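You operate a simulated robot arm through the tools that you are given. There is no shell and no other tool.

You run a simulated robot arm. Do the job below in one go: nothing can be reset, and whatever is moved stays where it is left.

JOB
Tip the spare green leaves from the yellow mug back into their tin.
Fine: mug back where it stood, tin lid back on; spill nothing. Set down upright: yellow mug.

It is judged by the outcome, as a careful person would: the job done as asked, and still so three seconds after it is handed in. It fails if anything else is knocked over, pushed out of place, dropped, spilled or broken. A push-on lid holds only when it is set on centred and level and pressed home; a screw cap is set on level and turned clockwise until tight.

ROBOT AND FRAMES
A 6-joint arm with a two-finger parallel gripper, fixed in place. Base frame: the origin is at the foot of the arm, x ahead of it, y to its left, z up; the work surface is at about z = 800. Lengths are in mm, angles in degrees, forces in N, time in s.
With the tool pointing down near the work surface it reaches from about 340 to 820 mm from the base axis. Its first joint turns from -166.0 to 166.0 degrees. Payload 3.91 kg.
The TCP is the grasp point between the finger pads, 30 mm short of the fingertips. In the tool frame z runs along the fingers and y along their closing line. The gripper opens to 110 mm. The fingers are 20 mm wide and 10 mm thick; the gripper's body (48 by 112 mm) begins 55 mm behind the TCP.
Orientation is that of the tool frame in the base frame, as a unit quaternion [x, y, z, w]. With the fingers straight down and closing along the base's y, the tool's x points along the base's -x, its y along +y and its z along -z.

CONTROLS
- The arm moves only by the tool apply_moves. Its argument "increments" is text: rows parted by semicolons, each of 7 numbers parted by spaces: the shift along the tool's x, y, z in mm, then the turn, a rotation vector about the tool's x, y, z in degrees, then the gripper command, from -1 (fully open) to 1 (shut), values between in proportion. In form: dx dy dz wx wy wz grip; .... A call has 1 to 20 rows; each row shifts and turns the commanded pose from where the row before left it, along the tool's axes as they then stand. A row lasts 0.2 s, in which the tool goes at most 50 mm and 8.6 degrees; a call with a longer step from one row to the next is refused whole, and so is a gripper value outside its range. Where a pose cannot be reached the arm comes as near as it can. A force on the tool above 40 N (or 10 N above the force at the start of the call, whichever is more), or a blocked arm, ends the call early, and 0.2 s more pass. Each finger travels about 45 mm/s and halts on what it meets, pressing with about 25 N; the grip force reading is that of the motor and also rises with nothing between the fingers. The clock runs only during rows and for 0.2 s after the last one: add rows that do not move to give the fingers time. The reply holds the time, the measured pose of the TCP, the force on the tool along the base axes, the opening and the grip force, in the units named above and with some noise, with the torque about the TCP (base axes, N m) and any sound that the robot's microphone picked up.
- Cameras (640 x 400 px; columns grow to the right, rows downward): "scene" is fixed at [396.2, 511.5, 1615]; the picture's right is [-0.79, 0.62, 0.00], its down [0.59, 0.76, -0.27] and it looks along [-0.17, -0.21, -0.96] (base axes); focal length 228 px, centre (320, 200). "wrist" rides on the gripper at [77, 7, -114] in the tool frame; the picture's right is [-0.09, 1.00, 0.00], its down [-0.80, -0.07, -0.59] and it looks along [-0.59, -0.05, 0.80] (tool axes); focal length 270 px, centre (320, 200). There is no depth. A picture from a camera that has moved, and an enlarged one, comes with that camera's place and axes in the base frame and with its lens. The place of the scene camera against the robot may be out by one fixed shift of up to 18 mm in any direction.
- camera(camera): a new picture of that camera. No time passes.
- lift_body(by): slides the trunk up (or, below 0, down) by that many mm; the arm rides with it, the base frame stays. It gives what a move gives, with no picture.
- close_up(camera, box): a new picture of the part [left, top, right, bottom] of that camera's present view, enlarged. No time passes.
- close_job(): hands the job in; it is judged then, once.

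Nothing tells you positions but the pictures and the camera data. Unless the task says otherwise, let go and move clear before handing in.

The tools are called as a command line: name --argument value ..., lists and objects as JSON in quotes. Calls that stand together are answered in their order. apply_moves: Moves the arm, as the interface text tells. Its arguments: {"type":"object","properties":{"increments":{"type":"string"}},"required":["increments"]} The other tools are called the same way: lift_body (by) slides the trunk up or down; camera (camera) takes a picture; close_up (camera, box) takes an enlarged picture of a part of a camera's view; close_job () hands the job in.

At the start:

```text
clock: 0.0
eef_pos: [145.0, 400.4, 1204.7]
ee_rot: [0.0, 1.0, 0.0, 0.0]
contact_force: [-0.3, 0.1, -1.1]
ft_torque: [-0.01, -0.04, -0.02]
finger_gap: 110.0
gripper_force: 0.1
trunk travel left (down, up): [-575.0, 35.0]
```

scene: 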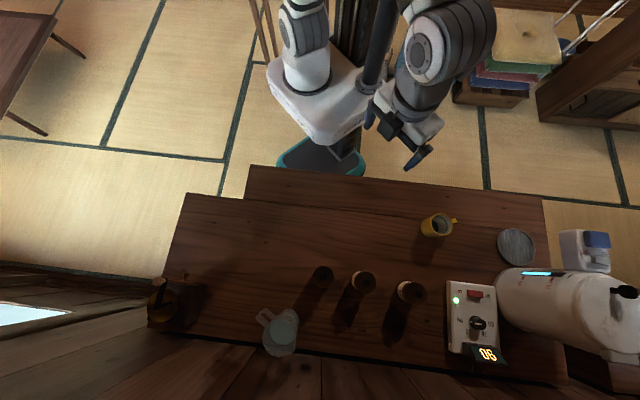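
wrist: 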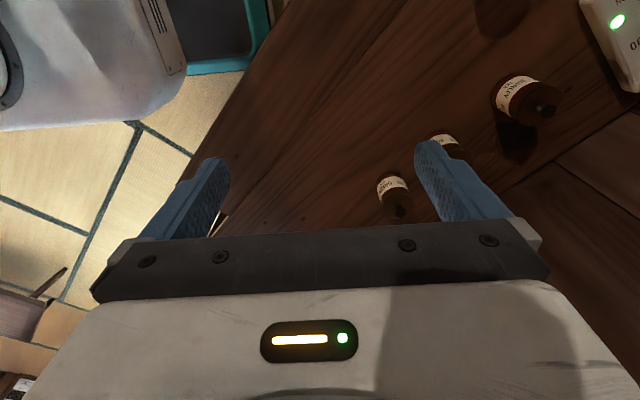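

I see a yellow mug near the table's near edge, three brown tins or jars, a glass jug and some appliances. I'll look closer before moving anything.

close_up --camera "scene" --box '[280, 200, 480, 350]'

close_up --camera "scene" --box '[400, 190, 480, 250]'

close_up --camera "scene" --box '[300, 250, 440, 340]'

close_up --camera "wrist" --box '[340, 40, 600, 240]'

```text
2.67 times, centred on (380, 275) of scene
camera zoom: at [396.2, 511.5, 1615.0], right [-0.79, 0.62, 0.0], down [0.59, 0.76, -0.27], along [-0.17, -0.21, -0.96], focal length 608 px, centre (160, 0)
```

zoom: 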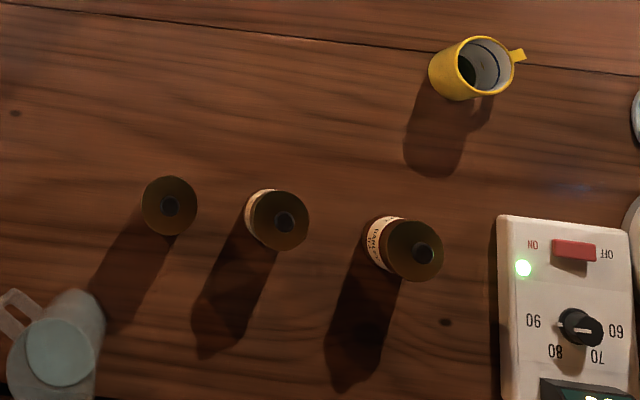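

```text
6.67 times, centred on (440, 220) of scene
camera zoom: at [396.2, 511.5, 1615.0], right [-0.79, 0.62, 0.0], down [0.59, 0.76, -0.27], along [-0.17, -0.21, -0.96], focal length 1519 px, centre (-480, 67)
```

zoom: 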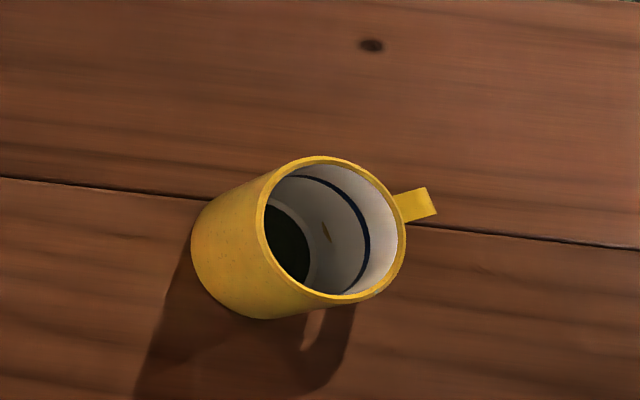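

```text
4.44 times, centred on (370, 295) of scene
camera zoom: at [396.2, 511.5, 1615.0], right [-0.79, 0.62, 0.0], down [0.59, 0.76, -0.27], along [-0.17, -0.21, -0.96], focal length 1013 px, centre (98, -222)
```

zoom: 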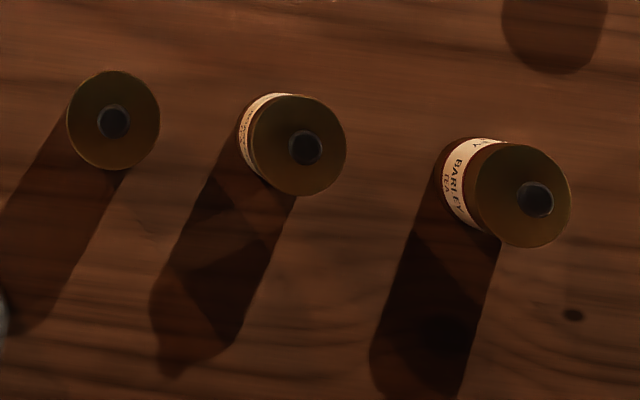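

```text
2.00 times, centred on (470, 140) of wrist
camera zoom: at [67.5, 407.6, 1319.8], right [0.09, 1.0, 0.0], down [0.8, -0.07, 0.59], along [0.59, -0.05, -0.8], focal length 541 px, centre (20, 320)
```

zoom: 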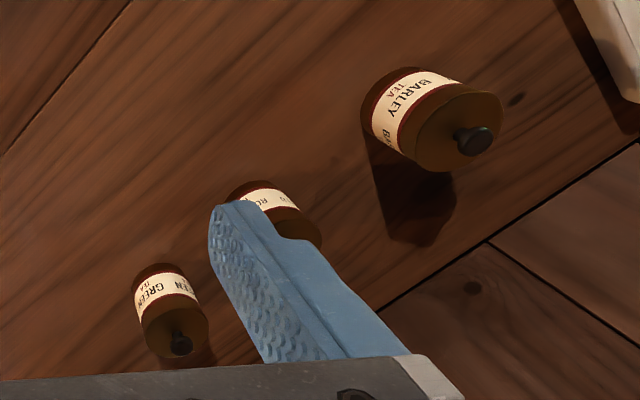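

The three tins stand in a row. Through the wrist camera the nearest one reads "GREEN TEA", and I put it at about (410, 549). The mug is at about (12, 659) with its handle toward -x. I'll move above the green tin to look at its lid.

apply_moves --increments "-33 18 14 0 0 0 -1;-33 18 14 0 0 0 -1;-33 18 14 0 0 0 -1;-33 18 14 0 0 0 -1;-33 18 14 0 0 0 -1;-33 18 14 0 0 0 -1;-30 18 14 0 0 0 -1;-10 18 14 0 0 0 -1;0 0 0 0 0 0 -1"

camera --camera "wrist"

camera --camera "scene"

```text
clock: 2.0
eef_pos: [381.5, 544.8, 1091.2]
ee_rot: [-0.001, 1.0, 0.0, -0.001]
contact_force: [-0.2, -0.3, -0.6]
ft_torque: [-0.01, -0.01, 0.0]
finger_gap: 109.8
gripper_force: 0.1
trunk travel left (down, up): [-575.0, 35.0]
```

```text
taken
camera wrist: at [304.6, 551.2, 1206.1], right [0.09, 1.0, 0.0], down [0.8, -0.07, 0.59], along [0.59, -0.05, -0.8], focal length 270 px, centre (320, 200)
```

wrist: 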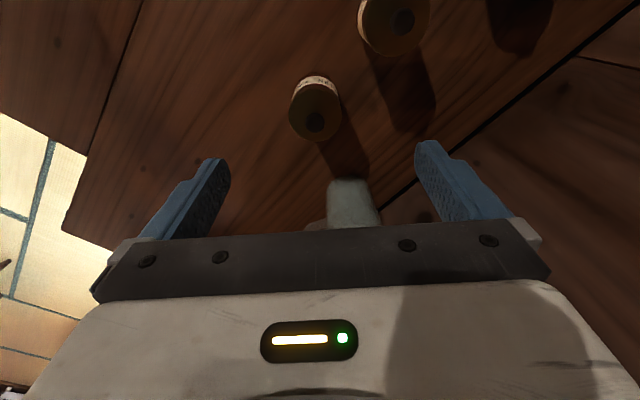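

```text
taken
```

scene: 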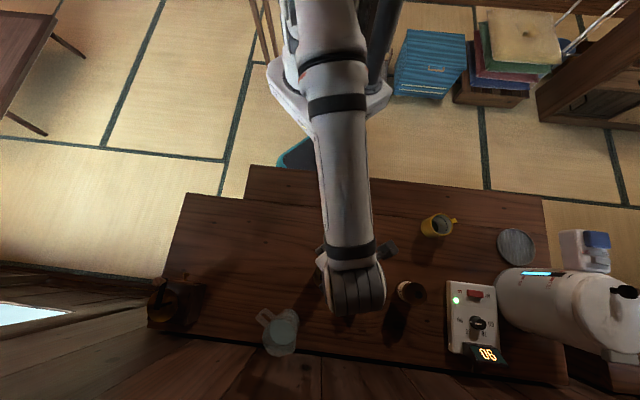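

close_up --camera "wrist" --box '[260, 0, 440, 180]'

```text
2.22 times, centred on (350, 90) of wrist
camera zoom: at [304.6, 551.2, 1206.1], right [0.09, 1.0, 0.0], down [0.8, -0.07, 0.59], along [0.59, -0.05, -0.8], focal length 601 px, centre (253, 444)
```

zoom: 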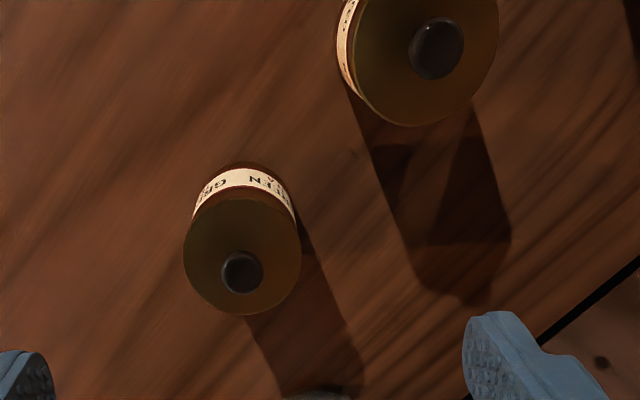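

apply_moves --increments "0 -2 40 0 0 0 -1;0 -2 40 0 0 0 -1;0 -3 40 0 0 0 -1;0 0 0 0 0 0 -1"

close_up --camera "wrist" --box '[220, 0, 440, 220]'

camera --camera "wrist"

```text
clock: 3.0
eef_pos: [383.0, 539.7, 970.1]
ee_rot: [0.0, 1.0, 0.0, 0.0]
contact_force: [0.6, -0.5, 0.7]
ft_torque: [0.0, -0.01, 0.02]
finger_gap: 110.0
gripper_force: 0.1
trunk travel left (down, up): [-575.0, 35.0]
```

```text
1.82 times, centred on (330, 110) of wrist
camera zoom: at [305.7, 545.5, 1085.7], right [0.09, 1.0, 0.0], down [0.8, -0.07, 0.59], along [0.59, -0.05, -0.8], focal length 491 px, centre (302, 364)
```

zoom: 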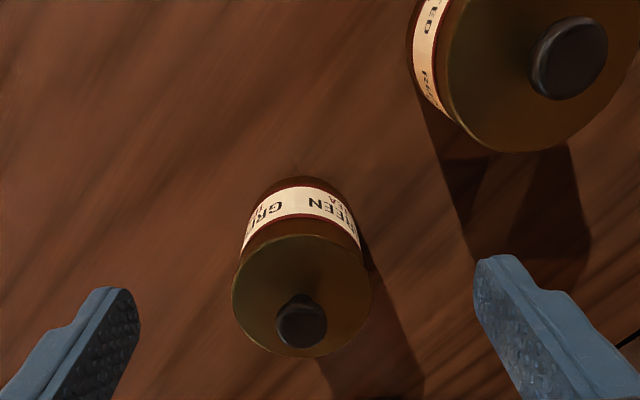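

```text
taken
camera wrist: at [305.7, 545.5, 1085.7], right [0.09, 1.0, 0.0], down [0.8, -0.07, 0.59], along [0.59, -0.05, -0.8], focal length 270 px, centre (320, 200)
```

wrist: 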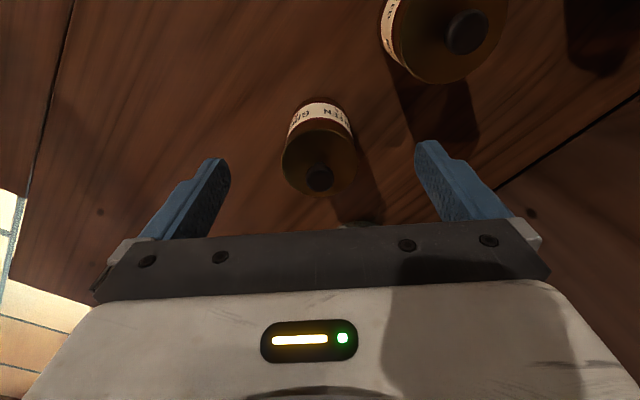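

The green tin's axis comes out at about (418.5, 536). Its lid top is at about z 875, and the knob reaches about z 903. I'll line up over the knob with the fingers partly closed and check before going down.

apply_moves --increments "-18 -2 0 0 0 0 0;-17.5 -1.7 0 0 0 0 0.1;0 0 15 0 0 0 0.1;0 0 10 0 0 0 0.1;0 0 0 0 0 0 0.1"

camera --camera "wrist"

```text
clock: 4.2
eef_pos: [418.7, 535.9, 946.6]
ee_rot: [0.0, 1.0, 0.001, 0.0]
contact_force: [0.1, 0.5, -0.2]
ft_torque: [-0.02, 0.02, 0.02]
finger_gap: 49.7
gripper_force: 0.1
trunk travel left (down, up): [-575.0, 35.0]
```

```text
taken
camera wrist: at [341.7, 541.3, 1062.4], right [0.09, 1.0, 0.0], down [0.8, -0.07, 0.59], along [0.59, -0.05, -0.8], focal length 270 px, centre (320, 200)
```

wrist: 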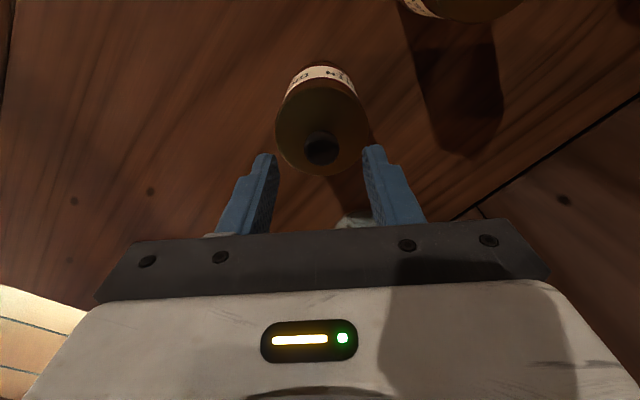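

apply_moves --increments "0 0 15 0 0 0 0.1;0 0 12 0 0 0 0.1;0 0 6 0 0 0 0.1;0 0 3 0 0 0 0.1;0 0 0 0 0 0 0.1"

close_up --camera "wrist" --box '[220, 60, 420, 240]'

```text
clock: 5.2
eef_pos: [420.3, 536.4, 921.8]
ee_rot: [0.001, 1.0, 0.004, 0.004]
contact_force: [-5.2, -4.9, 19.2]
ft_torque: [-0.65, 0.21, -0.06]
finger_gap: 52.0
gripper_force: 2.5
trunk travel left (down, up): [-575.0, 35.0]
stopped in row 4: the force on the tool passed its limit at 44 N (the readings are from after the stop); the commanded pose is now the measured one
```

```text
2.22 times, centred on (320, 150) of wrist
camera zoom: at [341.1, 541.1, 1036.7], right [0.09, 1.0, 0.01], down [0.8, -0.08, 0.6], along [0.6, -0.04, -0.8], focal length 601 px, centre (320, 311)
```

zoom: 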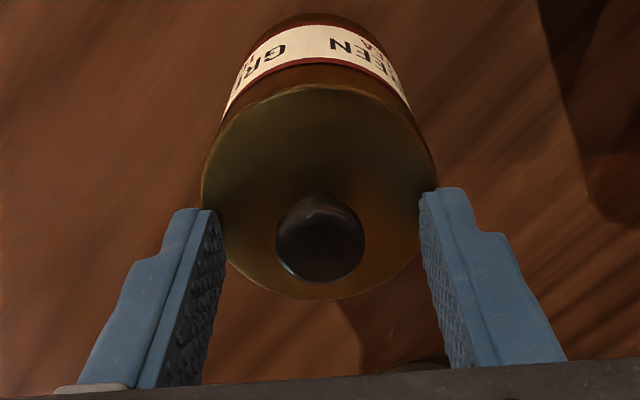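

The fingertips touched the lid's rim at about z 892, so the lid is higher than I worked out. That puts the knob nearer (411, 537), with its top at about z 915. I'll back off, re-level and look again.

apply_moves --increments "0 0 -15 0 0 0 0.1;0 0 -10 0.46 0.46 -0.1 0.1;0 0 0 0 0 0 0.1"

close_up --camera "wrist" --box '[220, 40, 420, 240]'

```text
clock: 6.0
eef_pos: [419.9, 535.4, 942.6]
ee_rot: [-0.001, 1.0, -0.001, -0.002]
contact_force: [-0.5, -0.3, 0.7]
ft_torque: [0.0, 0.03, -0.03]
finger_gap: 49.6
gripper_force: 0.1
trunk travel left (down, up): [-575.0, 35.0]
```

```text
2.00 times, centred on (320, 140) of wrist
camera zoom: at [344.5, 542.9, 1058.8], right [0.09, 1.0, 0.0], down [0.8, -0.07, 0.59], along [0.59, -0.05, -0.81], focal length 541 px, centre (320, 320)
```

zoom: 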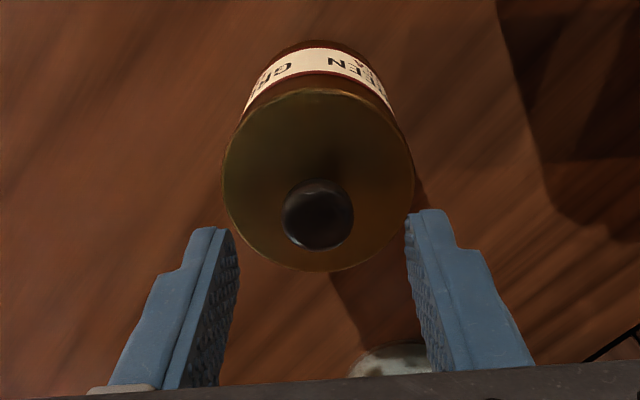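

apply_moves --increments "7.4 1.6 0 -0.1 -0.2 0 0.2;0 0 8 0 0 0 0.2;0 0 6 0 0 0 0.2;0 0 0 0 0 0 0.2"

close_up --camera "wrist" --box '[220, 40, 420, 240]'

```text
clock: 7.0
eef_pos: [413.6, 538.2, 929.2]
ee_rot: [-0.001, 1.0, 0.0, 0.0]
contact_force: [0.1, 0.8, -0.3]
ft_torque: [0.01, 0.01, -0.01]
finger_gap: 43.7
gripper_force: 0.1
trunk travel left (down, up): [-575.0, 35.0]
```

```text
2.00 times, centred on (320, 140) of wrist
camera zoom: at [336.6, 544.6, 1044.1], right [0.09, 1.0, 0.0], down [0.8, -0.07, 0.59], along [0.59, -0.05, -0.8], focal length 541 px, centre (320, 320)
```

zoom: 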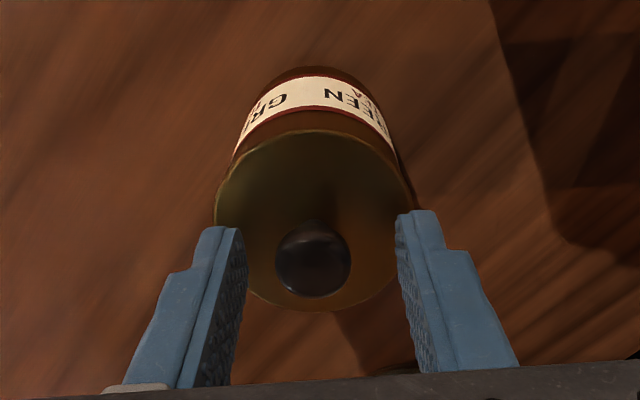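

apply_moves --increments "-2 -1 3 0 0 0 0.2;0 0 0 0 0 0 0.4;0 0 0 0 0 0 0.6;0 0 0 0 0 0 0.7;0 0 0 0 0 0 0.8;0 0 0 0 0 0 0.9;0 0 0 0 0 0 1;0 0 0 0 0 0 1"

close_up --camera "wrist" --box '[220, 40, 420, 240]'

```text
clock: 8.8
eef_pos: [415.3, 538.3, 925.4]
ee_rot: [0.0, 1.0, 0.001, 0.0]
contact_force: [0.6, -0.8, 0.5]
ft_torque: [0.0, -0.04, -0.04]
finger_gap: 19.3
gripper_force: 24.6
trunk travel left (down, up): [-575.0, 35.0]
heard: snap
```

```text
2.00 times, centred on (320, 140) of wrist
camera zoom: at [338.3, 543.5, 1041.7], right [0.09, 1.0, 0.0], down [0.8, -0.07, 0.59], along [0.59, -0.05, -0.8], focal length 541 px, centre (320, 320)
```

zoom: 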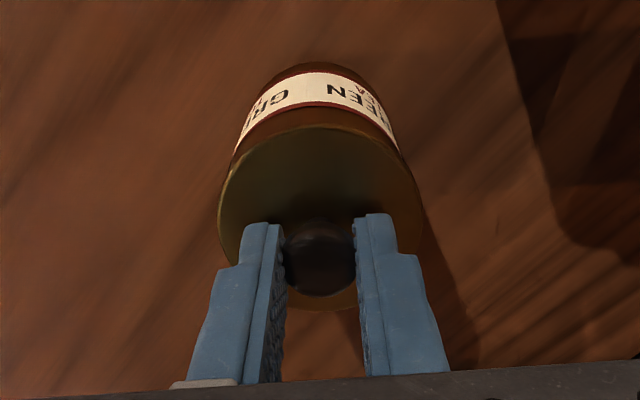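

I heard a snap as the fingers closed on the knob, probably the lid popping loose. I'll raise it a little and check whether the tin stays down.

apply_moves --increments "0 0 -3 0 0 0 1;0 0 -4 0 0 0 1;0 0 -5 0 0 0 1;0 0 0 0 0 0 1"

close_up --camera "wrist" --box '[220, 40, 420, 240]'

```text
clock: 9.8
eef_pos: [415.3, 537.7, 938.9]
ee_rot: [0.0, 1.0, 0.001, 0.001]
contact_force: [-0.2, 0.2, 0.3]
ft_torque: [0.03, 0.0, 0.02]
finger_gap: 19.4
gripper_force: 25.0
trunk travel left (down, up): [-575.0, 35.0]
```

```text
2.00 times, centred on (320, 140) of wrist
camera zoom: at [338.1, 543.4, 1053.7], right [0.09, 1.0, 0.0], down [0.8, -0.07, 0.59], along [0.59, -0.05, -0.8], focal length 541 px, centre (320, 320)
```

zoom: 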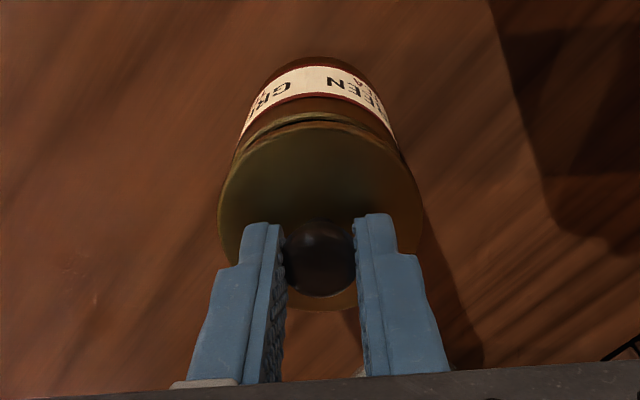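

apply_moves --increments "0 0 -30 0 0 0 1;0 0 -30 0 0 0 1;20 -24 -10 0 0 0 1;25 -30 0 0 0 0 1;25 -30 0 0 0 0 1;0 0 0 0 0 0 1"

camera --camera "wrist"

camera --camera "scene"

```text
clock: 11.2
eef_pos: [346.1, 452.4, 1007.4]
ee_rot: [-0.001, 1.0, 0.001, 0.0]
contact_force: [0.6, -1.1, 0.0]
ft_torque: [0.0, -0.02, 0.0]
finger_gap: 19.3
gripper_force: 24.3
trunk travel left (down, up): [-575.0, 35.0]
```

```text
taken
camera wrist: at [268.7, 458.3, 1122.8], right [0.09, 1.0, 0.0], down [0.8, -0.07, 0.59], along [0.59, -0.05, -0.8], focal length 270 px, centre (320, 200)
```

wrist: 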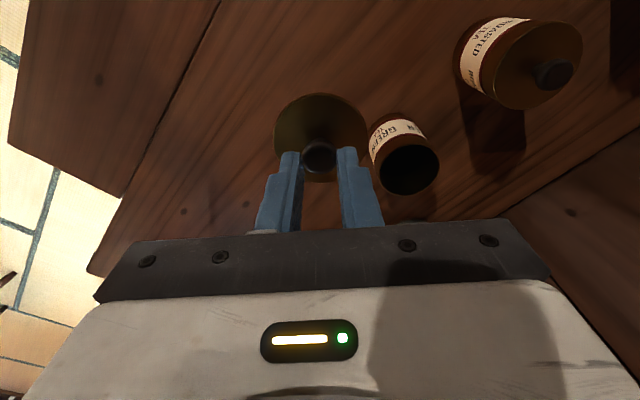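

```text
taken
```

scene: 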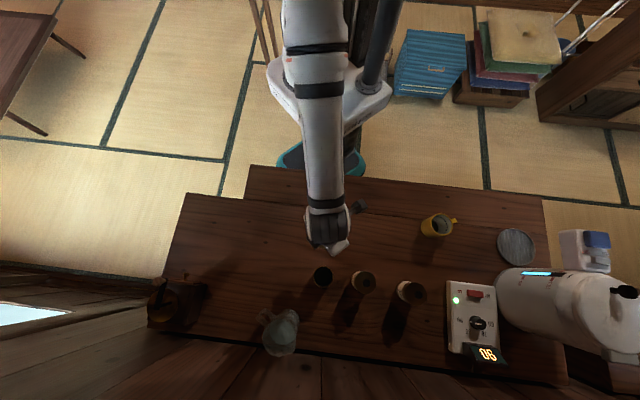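

close_up --camera "wrist" --box '[340, 90, 460, 210]'

close_up --camera "scene" --box '[290, 240, 370, 300]'

close_up --camera "wrist" --box '[240, 70, 400, 230]'

```text
3.33 times, centred on (400, 150) of wrist
camera zoom: at [268.7, 458.3, 1122.8], right [0.09, 1.0, 0.0], down [0.8, -0.07, 0.59], along [0.59, -0.05, -0.8], focal length 901 px, centre (53, 367)
```

zoom: 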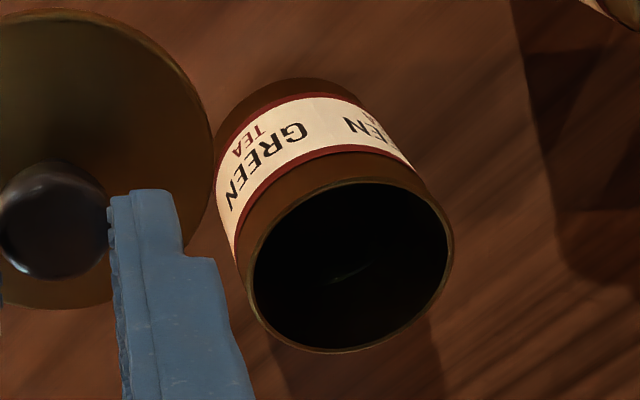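

```text
6.67 times, centred on (330, 270) of scene
camera zoom: at [396.2, 511.5, 1615.0], right [-0.79, 0.62, 0.0], down [0.59, 0.76, -0.27], along [-0.17, -0.21, -0.96], focal length 1519 px, centre (253, -267)
```

zoom: 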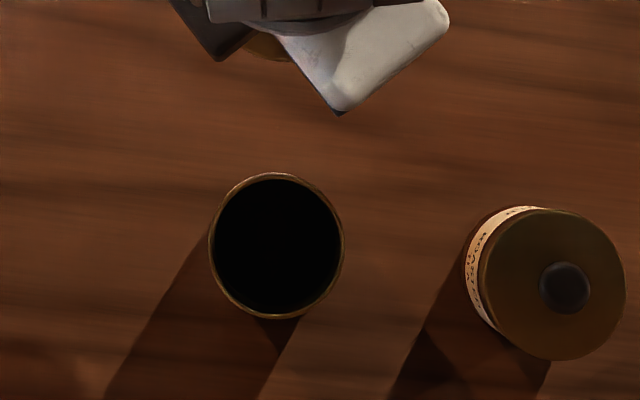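

```text
2.50 times, centred on (320, 150) of wrist
camera zoom: at [268.7, 458.3, 1122.8], right [0.09, 1.0, 0.0], down [0.8, -0.07, 0.59], along [0.59, -0.05, -0.8], focal length 676 px, centre (320, 325)
```

zoom: 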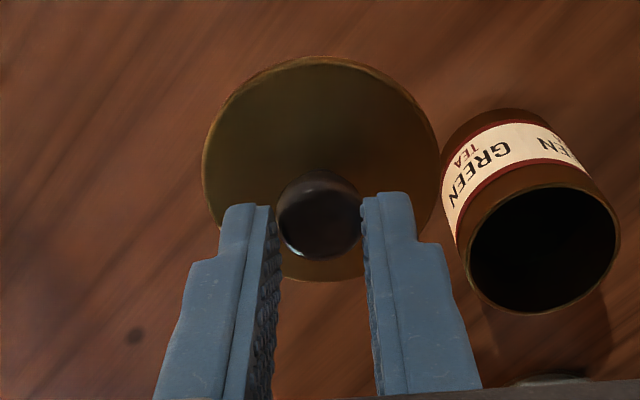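

The tin is open, its rim centre is at about (414, 537), and the tin stayed put. I'll set the lid down here on clear table.

apply_moves --increments "0 0 40 0 0 0 1;0 0 40 0 0 0 1;0 0 40 0 0 0 1;0 0 20 0 0 0 1;0 0 5 0 0 0 1;0 0 0 0 0 0 1"

close_up --camera "wrist" --box '[220, 40, 420, 240]'

```text
clock: 12.6
eef_pos: [344.7, 452.3, 862.8]
ee_rot: [0.0, 1.0, 0.0, -0.001]
contact_force: [-0.1, 0.1, 0.2]
ft_torque: [0.0, 0.01, 0.02]
finger_gap: 19.3
gripper_force: 25.0
trunk travel left (down, up): [-575.0, 35.0]
```

```text
2.00 times, centred on (320, 140) of wrist
camera zoom: at [267.7, 458.4, 978.3], right [0.09, 1.0, 0.0], down [0.8, -0.07, 0.59], along [0.59, -0.05, -0.8], focal length 541 px, centre (320, 320)
```

zoom: 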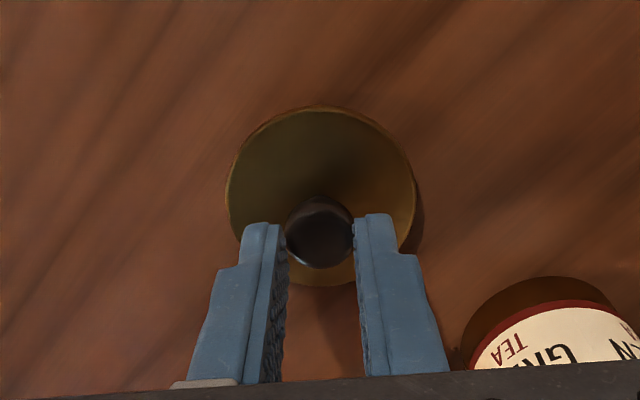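

The lid has swung a little in the grip, with its -x edge low. It should level itself when it touches the table, so I'll lower in small steps.

apply_moves --increments "0 0 2 0 0 0 1;0 0 2 0 0 0 1;0 0 2 0 0 0 1;0 0 0 0 0 0 1"

close_up --camera "wrist" --box '[220, 40, 420, 240]'

```text
clock: 13.6
eef_pos: [345.2, 451.1, 860.8]
ee_rot: [0.0, 1.0, 0.002, 0.002]
contact_force: [-0.5, -1.1, 34.8]
ft_torque: [-0.08, 0.03, 0.02]
finger_gap: 19.5
gripper_force: 24.6
trunk travel left (down, up): [-575.0, 35.0]
```

```text
2.00 times, centred on (320, 140) of wrist
camera zoom: at [267.4, 458.0, 975.4], right [0.09, 1.0, 0.01], down [0.8, -0.07, 0.6], along [0.6, -0.05, -0.8], focal length 541 px, centre (320, 320)
```

zoom: 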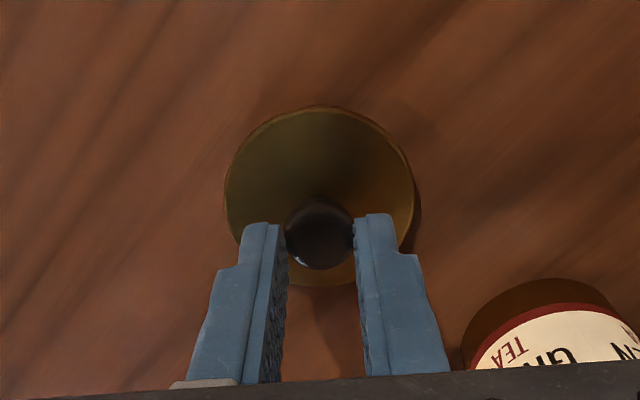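

apply_moves --increments "0 0 -2 -0.2 0.2 0 1;0 0 0 0 0 0 1"

apply_moves --increments "0 0 0 0 0 0 0.6;0 0 0 0 0 0 0.5;0 0 0 0 0 0 0.4;0 0 0 0 0 0 0.3"

close_up --camera "wrist" --box '[220, 40, 420, 240]'

```text
clock: 14.2
eef_pos: [345.1, 451.6, 860.5]
ee_rot: [-0.001, 1.0, 0.002, -0.001]
contact_force: [7.3, 0.4, 22.4]
ft_torque: [0.01, -0.47, -0.03]
finger_gap: 19.5
gripper_force: 25.2
trunk travel left (down, up): [-575.0, 35.0]
```

```text
clock: 15.2
eef_pos: [344.0, 453.0, 859.4]
ee_rot: [0.0, 1.0, 0.002, -0.001]
contact_force: [-0.3, -0.6, -0.2]
ft_torque: [-0.01, 0.03, 0.02]
finger_gap: 38.2
gripper_force: 0.0
trunk travel left (down, up): [-575.0, 35.0]
```

```text
2.00 times, centred on (320, 140) of wrist
camera zoom: at [267.9, 458.8, 975.0], right [0.09, 1.0, 0.0], down [0.8, -0.07, 0.59], along [0.59, -0.05, -0.81], focal length 541 px, centre (320, 320)
```

zoom: 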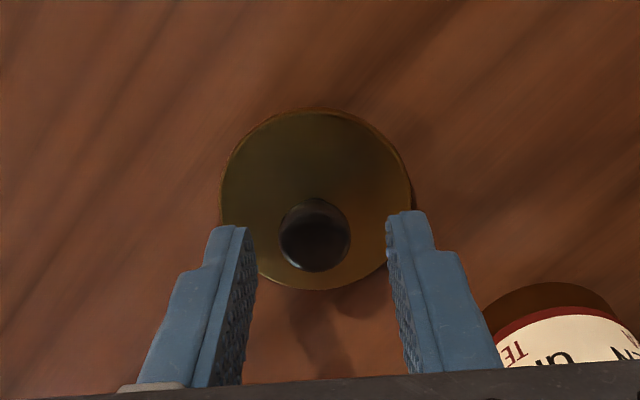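

The lid is flat on the table and released. Now I'll rise and go over the mug to look at it.

apply_moves --increments "0 0 -20 0 0 0 0;0 0 -40 0 0 0 -0.2;0 0 -45 0 0 0 -0.4;0 0 -45 0 0 0 -0.6;38 20 0 0 0 0 -1;38 20 0 0 0 0 -1;38 20 0 0 0 0 -1;38 20 0 0 0 0 -1;38 20 0 0 0 0 -1;38 20 0 0 0 0 -1;38 20 0 0 0 0 -1;38 20 0 0 0 0 -1;38 20 0 0 0 0 -1;0 0 0 0 0 0 -1"

camera --camera "wrist"

camera --camera "scene"

```text
clock: 18.2
eef_pos: [0.7, 630.8, 1009.0]
ee_rot: [-0.001, 1.0, 0.002, -0.001]
contact_force: [-0.1, -0.6, 0.2]
ft_torque: [-0.03, -0.02, -0.02]
finger_gap: 110.1
gripper_force: 0.1
trunk travel left (down, up): [-575.0, 35.0]
```

```text
taken
camera wrist: at [-75.8, 637.4, 1125.2], right [0.09, 1.0, 0.0], down [0.8, -0.07, 0.59], along [0.59, -0.05, -0.81], focal length 270 px, centre (320, 200)
```

wrist: 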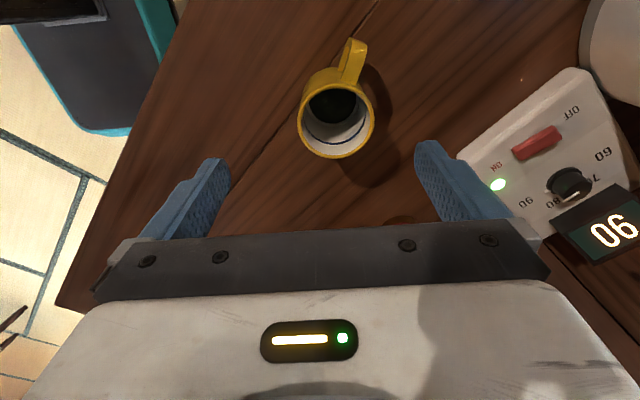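

```text
taken
```

scene: 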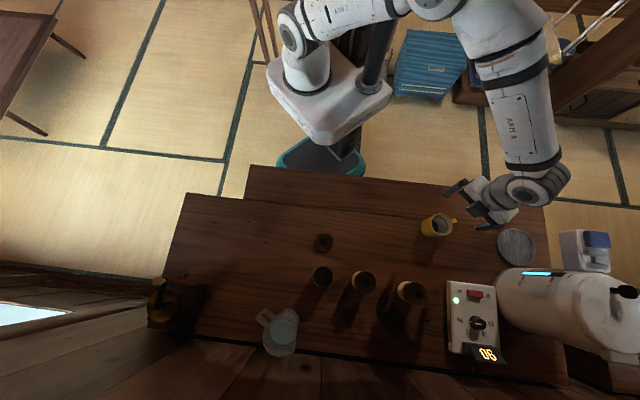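

close_up --camera "wrist" --box '[260, 20, 440, 180]'

close_up --camera "scene" --box '[410, 160, 570, 260]'

close_up --camera "scene" --box '[290, 220, 390, 300]'

```text
2.50 times, centred on (350, 100) of wrist
camera zoom: at [-75.8, 637.4, 1125.2], right [0.09, 1.0, 0.0], down [0.8, -0.07, 0.59], along [0.59, -0.05, -0.81], focal length 676 px, centre (245, 450)
```

zoom: 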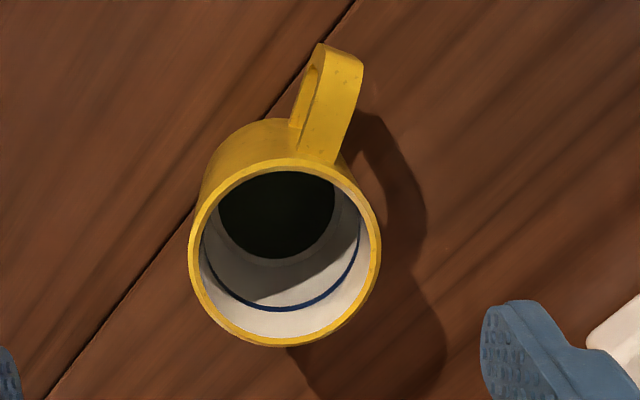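

```text
4.00 times, centred on (490, 210) of scene
camera zoom: at [396.2, 511.5, 1615.0], right [-0.79, 0.62, 0.0], down [0.59, 0.76, -0.27], along [-0.17, -0.21, -0.96], focal length 911 px, centre (-360, 160)
```

zoom: 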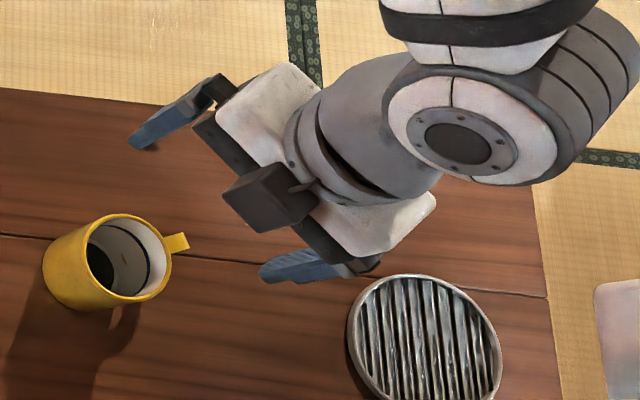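

```text
5.00 times, centred on (340, 260) of scene
camera zoom: at [396.2, 511.5, 1615.0], right [-0.79, 0.62, 0.0], down [0.59, 0.76, -0.27], along [-0.17, -0.21, -0.96], focal length 1139 px, centre (220, -100)
```

zoom: 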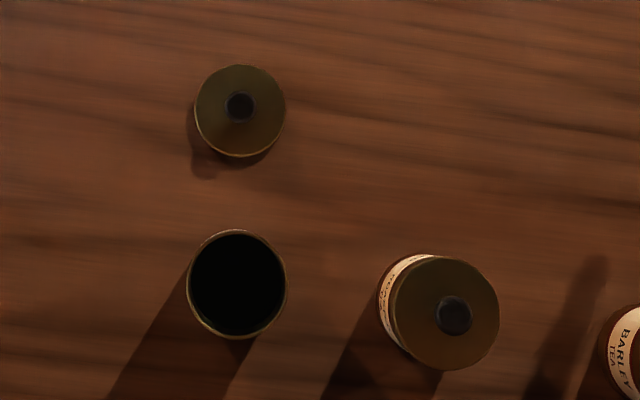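

The mug stands at about (13, 645) with its rim at about z 885. It is about 70 mm across, and the handle points to about 158°. I'll grasp it from the side opposite the handle with the tool near level. First I'll reorient in free air.

apply_moves --increments "-42 -17 0 0 0 0 -1;-42 -17 0 0 0 0 -1;-42 -17 0 0 0 0 -1;0 0 0 0 0 7.5 -1;0 0 0 0 0 7.5 -1;0 0 0 0 0 7.5 -1;0 0 0 0 0 7.5 -1;0 0 0 0 0 0 -1"

apply_moves --increments "0 0 0 0 8.125 0 -1;0 0 0 0 8.125 0 -1;0 0 0 0 8.125 0 -1;0 0 0 0 8.125 0 -1;0 0 0 0 8.125 0 -1;0 0 0 0 8.125 0 -1;0 0 0 0 8.125 0 -1;0 0 0 0 8.125 0 -1;0 0 0 0 0 0 -1"

camera --camera "wrist"

camera --camera "scene"

```text
clock: 20.0
eef_pos: [128.4, 581.4, 1008.9]
ee_rot: [0.26, 0.966, 0.001, -0.002]
contact_force: [1.0, -0.7, 0.0]
ft_torque: [0.01, 0.0, 0.0]
finger_gap: 109.9
gripper_force: 0.1
trunk travel left (down, up): [-575.0, 35.0]
```

```text
clock: 22.0
eef_pos: [130.5, 580.0, 1010.5]
ee_rot: [0.216, 0.814, 0.14, -0.521]
contact_force: [0.5, 0.3, -0.2]
ft_torque: [-0.04, -0.01, -0.06]
finger_gap: 110.2
gripper_force: 0.1
trunk travel left (down, up): [-575.0, 35.0]
```

```text
taken
camera wrist: at [195.2, 550.6, 1129.1], right [0.53, 0.85, -0.08], down [0.72, -0.5, -0.48], along [-0.44, 0.2, -0.87], focal length 270 px, centre (320, 200)
```

wrist: 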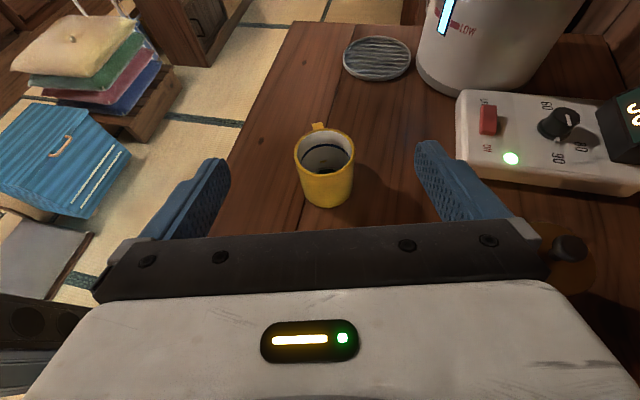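

```text
taken
```

scene: 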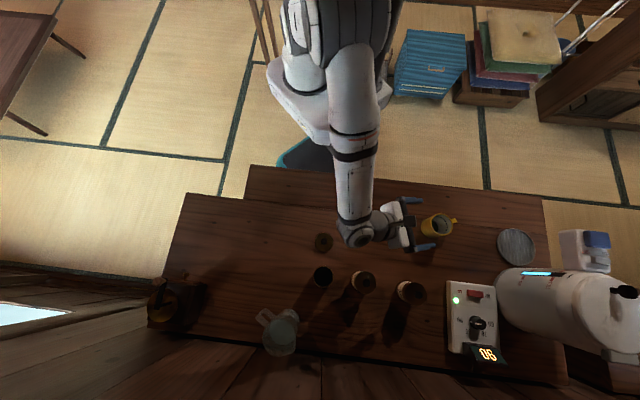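

close_up --camera "wrist" --box '[260, 100, 400, 220]'

```text
3.33 times, centred on (330, 160) of wrist
camera zoom: at [195.2, 550.6, 1129.1], right [0.53, 0.85, -0.08], down [0.72, -0.5, -0.48], along [-0.44, 0.2, -0.87], focal length 901 px, centre (287, 333)
```

zoom: 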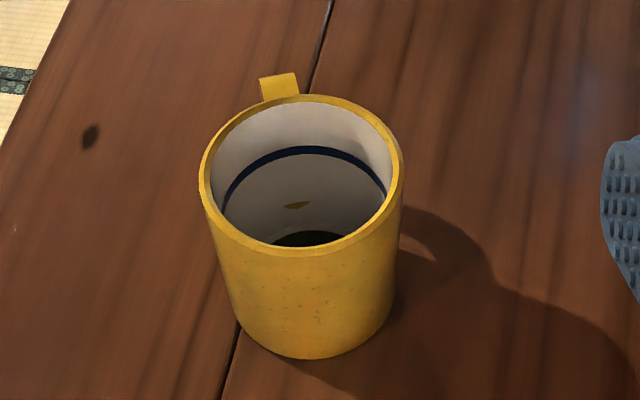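

apply_moves --increments "-30 0 13.8 0 0 0 -1;-30 0 13.8 0 0 0 -1;-30 0 13.8 0 0 0 -1;-30 0 13.8 0 0 0 -1;-30 0 13.8 0 0 0 -1;0 0 0 0 0 0 -1"

camera --camera "wrist"

close_up --camera "scene" --box '[320, 160, 520, 300]'

```text
clock: 23.4
eef_pos: [127.2, 581.1, 846.1]
ee_rot: [0.216, 0.814, 0.14, -0.521]
contact_force: [0.1, 0.0, -0.4]
ft_torque: [0.01, 0.0, 0.04]
finger_gap: 110.0
gripper_force: 0.1
trunk travel left (down, up): [-575.0, 35.0]
```

```text
taken
camera wrist: at [193.2, 550.1, 963.5], right [0.53, 0.85, -0.08], down [0.72, -0.5, -0.48], along [-0.44, 0.2, -0.87], focal length 270 px, centre (320, 200)
```

wrist: 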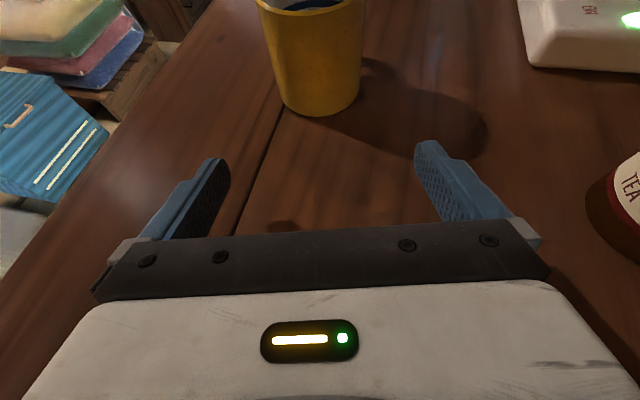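

```text
2.86 times, centred on (420, 230) of scene
camera zoom: at [396.2, 511.5, 1615.0], right [-0.79, 0.62, 0.0], down [0.59, 0.76, -0.27], along [-0.17, -0.21, -0.96], focal length 651 px, centre (34, 114)
```

zoom: 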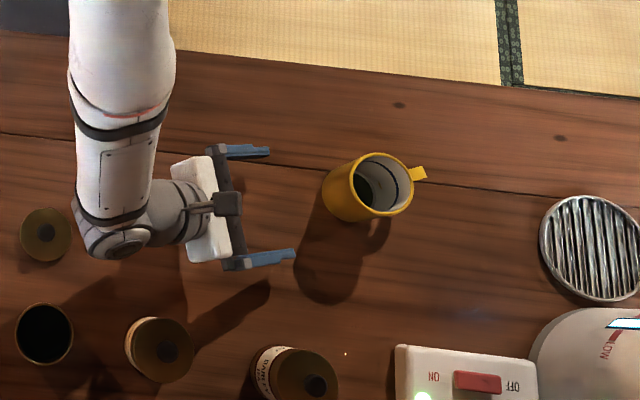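

apply_moves --increments "12.6 0 27.2 0 0 0 -1;12.6 0 27.2 0 0 0 -1;12.6 0 27.2 0 0 0 -1;0 0 0 0 0 0 -1"

camera --camera "wrist"

close_up --camera "scene" --box '[380, 180, 480, 260]'

```text
clock: 24.4
eef_pos: [51.3, 624.2, 845.9]
ee_rot: [0.217, 0.814, 0.139, -0.521]
contact_force: [0.4, 0.0, 0.0]
ft_torque: [-0.01, 0.03, -0.04]
finger_gap: 109.9
gripper_force: 0.1
trunk travel left (down, up): [-575.0, 35.0]
```

```text
taken
camera wrist: at [115.7, 594.0, 965.7], right [0.53, 0.85, -0.08], down [0.72, -0.5, -0.48], along [-0.44, 0.2, -0.87], focal length 270 px, centre (320, 200)
```

wrist: 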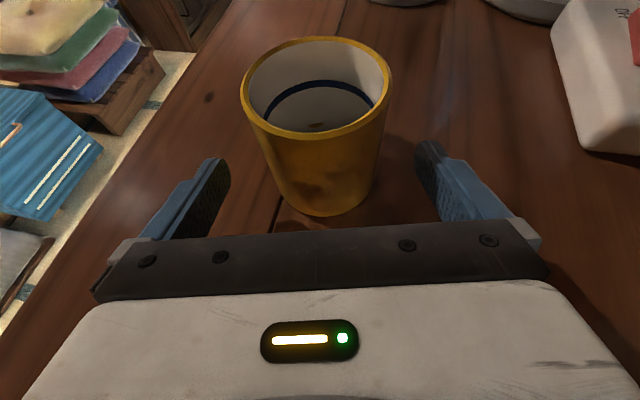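

```text
5.00 times, centred on (430, 220) of scene
camera zoom: at [396.2, 511.5, 1615.0], right [-0.79, 0.62, 0.0], down [0.59, 0.76, -0.27], along [-0.17, -0.21, -0.96], focal length 1139 px, centre (-230, 100)
```

zoom: 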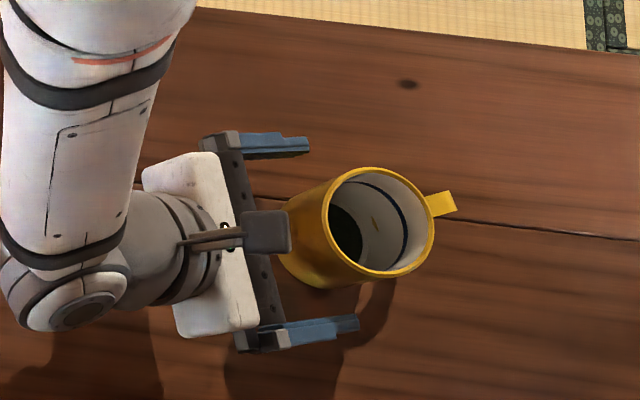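

apply_moves --increments "8.6 0.6 18.6 0 0 0 -1;8.4 0.6 18.3 0 0 0 -1;0 0 0 0 0 0 -1"

camera --camera "wrist"

close_up --camera "scene" --box '[380, 180, 480, 260]'

```text
clock: 25.2
eef_pos: [15.8, 646.2, 845.0]
ee_rot: [0.217, 0.814, 0.14, -0.521]
contact_force: [-0.4, -0.9, 0.3]
ft_torque: [-0.01, 0.02, 0.01]
finger_gap: 110.0
gripper_force: 0.2
trunk travel left (down, up): [-575.0, 35.0]
```

```text
taken
camera wrist: at [81.1, 615.7, 964.9], right [0.53, 0.85, -0.08], down [0.72, -0.5, -0.48], along [-0.44, 0.2, -0.87], focal length 270 px, centre (320, 200)
```

wrist: 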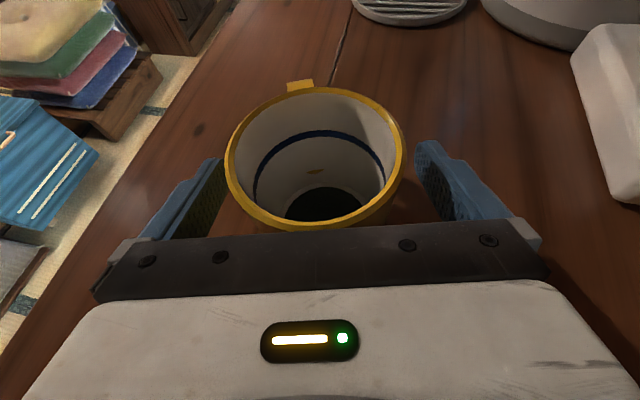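

```text
5.00 times, centred on (430, 220) of scene
camera zoom: at [396.2, 511.5, 1615.0], right [-0.79, 0.62, 0.0], down [0.59, 0.76, -0.27], along [-0.17, -0.21, -0.96], focal length 1139 px, centre (-230, 100)
```

zoom: 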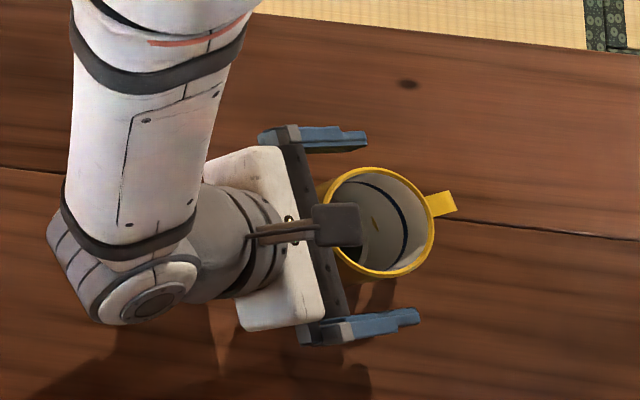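

apply_moves --increments "0 0 0 0 0 0 -0.7;0 0 0 0 0 0 -0.5;0 0 0 0 0 0 -0.4;0 0 0 0 0 0 -0.3;0 0 0 0 0 0 -0.25;0 0 0 0 0 0 -0.2;0 0 0 0 0 0 0;0 0 0 0 0 0 0.3;0 0 0 0 0 0 0.6;0 0 0 0 0 0 1;0 0 0 0 0 0 1"

camera --camera "wrist"

close_up --camera "scene" --box '[380, 180, 480, 260]'

```text
clock: 27.6
eef_pos: [15.4, 645.1, 846.1]
ee_rot: [0.217, 0.814, 0.14, -0.52]
contact_force: [-0.9, -1.8, 2.9]
ft_torque: [-0.21, 0.14, 0.06]
finger_gap: 61.3
gripper_force: 25.1
trunk travel left (down, up): [-575.0, 35.0]
```

```text
taken
camera wrist: at [81.2, 615.3, 965.1], right [0.53, 0.85, -0.08], down [0.72, -0.5, -0.48], along [-0.44, 0.2, -0.87], focal length 270 px, centre (320, 200)
```

wrist: 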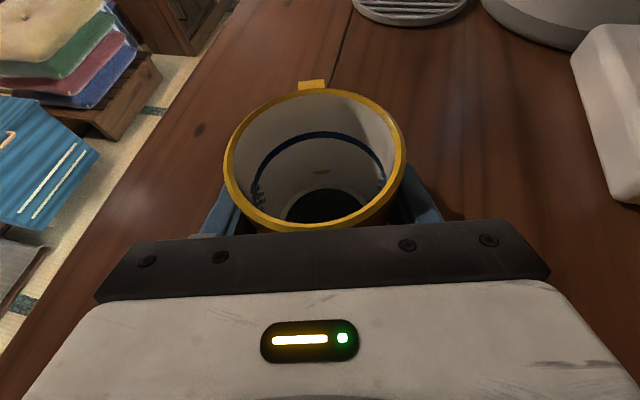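

```text
5.00 times, centred on (430, 220) of scene
camera zoom: at [396.2, 511.5, 1615.0], right [-0.79, 0.62, 0.0], down [0.59, 0.76, -0.27], along [-0.17, -0.21, -0.96], focal length 1139 px, centre (-230, 100)
```

zoom: 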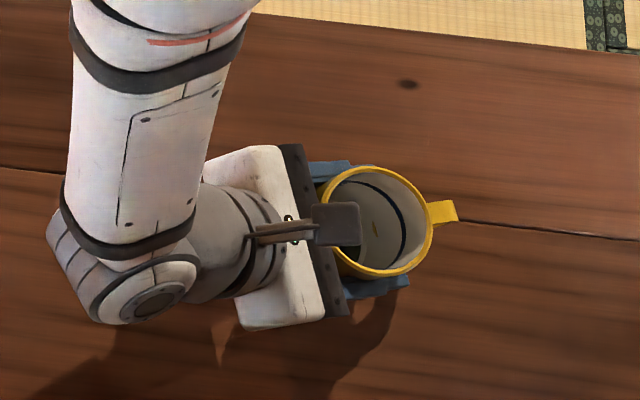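

The mug is gripped. It turned about 8° about its own axis, so I'll undo that when I set it back. I'll lift it gently and check.

apply_moves --increments "4.5 0 -2.1 0 0 0 1;9.1 0 -4.2 0 0 0 1;13.6 0 -6.3 0 0 0 1;18.2 0 -8.4 0 0 0 1;0 0 0 0 0 0 1"

camera --camera "wrist"

close_up --camera "scene" --box '[380, 180, 480, 260]'

```text
clock: 28.8
eef_pos: [15.2, 648.9, 895.6]
ee_rot: [0.217, 0.814, 0.14, -0.521]
contact_force: [-0.3, 0.0, -2.6]
ft_torque: [0.02, 0.02, -0.01]
finger_gap: 61.4
gripper_force: 25.0
trunk travel left (down, up): [-575.0, 35.0]
```

```text
taken
camera wrist: at [81.5, 618.1, 1014.1], right [0.53, 0.85, -0.08], down [0.72, -0.5, -0.48], along [-0.44, 0.2, -0.88], focal length 270 px, centre (320, 200)
```

wrist: 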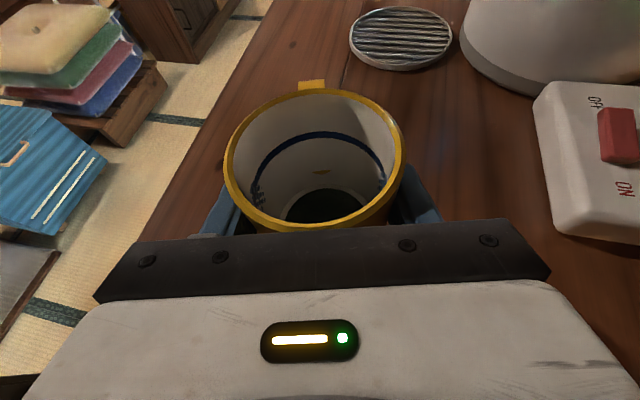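

```text
5.00 times, centred on (430, 220) of scene
camera zoom: at [396.2, 511.5, 1615.0], right [-0.79, 0.62, 0.0], down [0.59, 0.76, -0.27], along [-0.17, -0.21, -0.96], focal length 1139 px, centre (-230, 100)
```

zoom: 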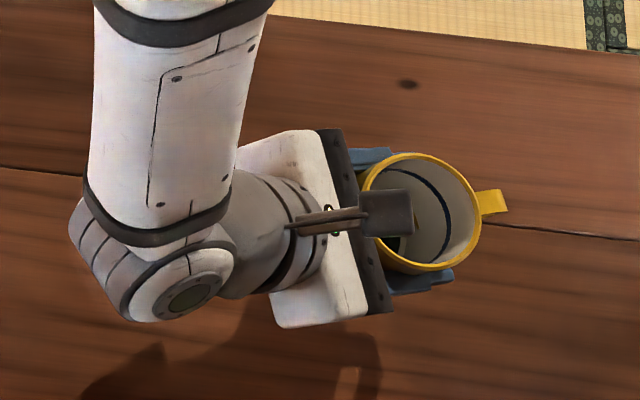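

The mug holds firmly, with no slip. I'll raise it to z of about 1040 and swing it on an arc toward the green tin, keeping it upright.

apply_moves --increments "22 0 -10.1 0 0 0 1;28 0 -12.9 0 0 0 1;28 0 -12.9 0 0 0 1;28 0 -12.9 0 0 0 1;20 0 -9.2 0 0 0 1;5 0 -2.3 0 0 0 1;0 0 0 0 0 0 1"

apply_moves --increments "-8.1 9.7 -17.55 -1.74 0 0.8025 1;-8.1 9.7 -17.55 -1.74 0 0.8025 1;-8.1 9.7 -17.55 -1.74 0 0.8025 1;-8.1 9.7 -17.55 -1.74 0 0.8025 1;-8.1 9.7 -17.55 -1.74 0 0.8025 1;-8.1 9.7 -17.55 -1.74 0 0.8025 1;-8.1 9.7 -17.55 -1.74 0 0.8025 1;-8.1 9.7 -17.55 -1.74 0 0.8025 1;-8.1 9.7 -17.55 -1.74 0 0.8025 1;-8.1 9.7 -17.55 -1.74 0 0.8025 1;-8.1 9.7 -17.55 -1.74 0 0.8025 1;-8.1 9.7 -17.55 -1.74 0 0.8025 1;-8.1 9.7 -17.55 -1.74 0 0.8025 1;-8.1 9.7 -17.55 -1.74 0 0.8025 1;0 0 0 0 0 0 1"

camera --camera "scene"

camera --camera "wrist"

```text
clock: 30.4
eef_pos: [16.3, 647.0, 1039.7]
ee_rot: [0.217, 0.814, 0.14, -0.52]
contact_force: [0.0, 0.7, -2.0]
ft_torque: [-0.03, -0.02, 0.04]
finger_gap: 61.5
gripper_force: 24.8
trunk travel left (down, up): [-575.0, 35.0]
```

```text
clock: 33.6
eef_pos: [305.6, 566.2, 1038.6]
ee_rot: [0.4, 0.741, 0.258, -0.474]
contact_force: [0.5, 0.0, -2.2]
ft_torque: [0.0, -0.03, -0.02]
finger_gap: 61.4
gripper_force: 24.9
trunk travel left (down, up): [-575.0, 35.0]
```

```text
taken
```

scene: 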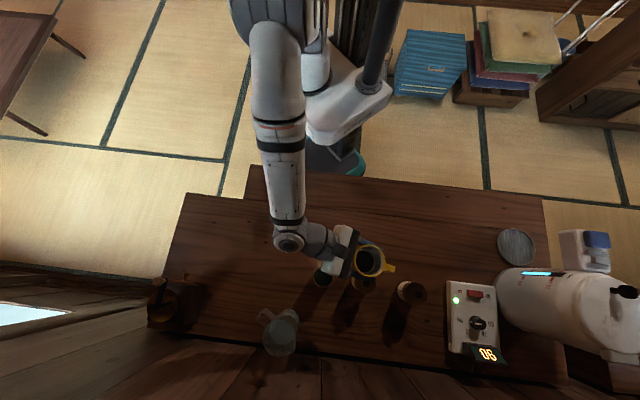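

```text
taken
camera wrist: at [351.4, 509.7, 1158.1], right [0.85, 0.52, -0.08], down [0.42, -0.77, -0.48], along [-0.31, 0.38, -0.87], focal length 270 px, centre (320, 200)
```

wrist: 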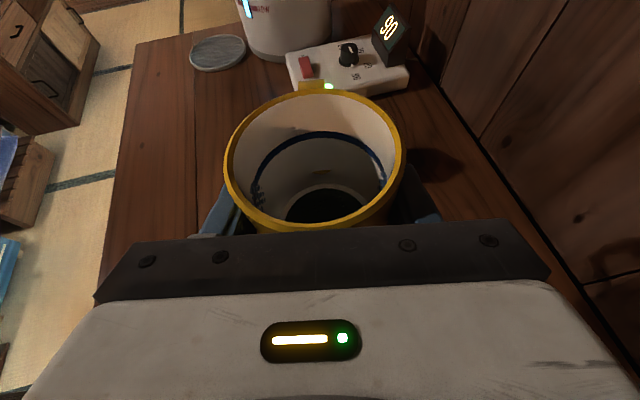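

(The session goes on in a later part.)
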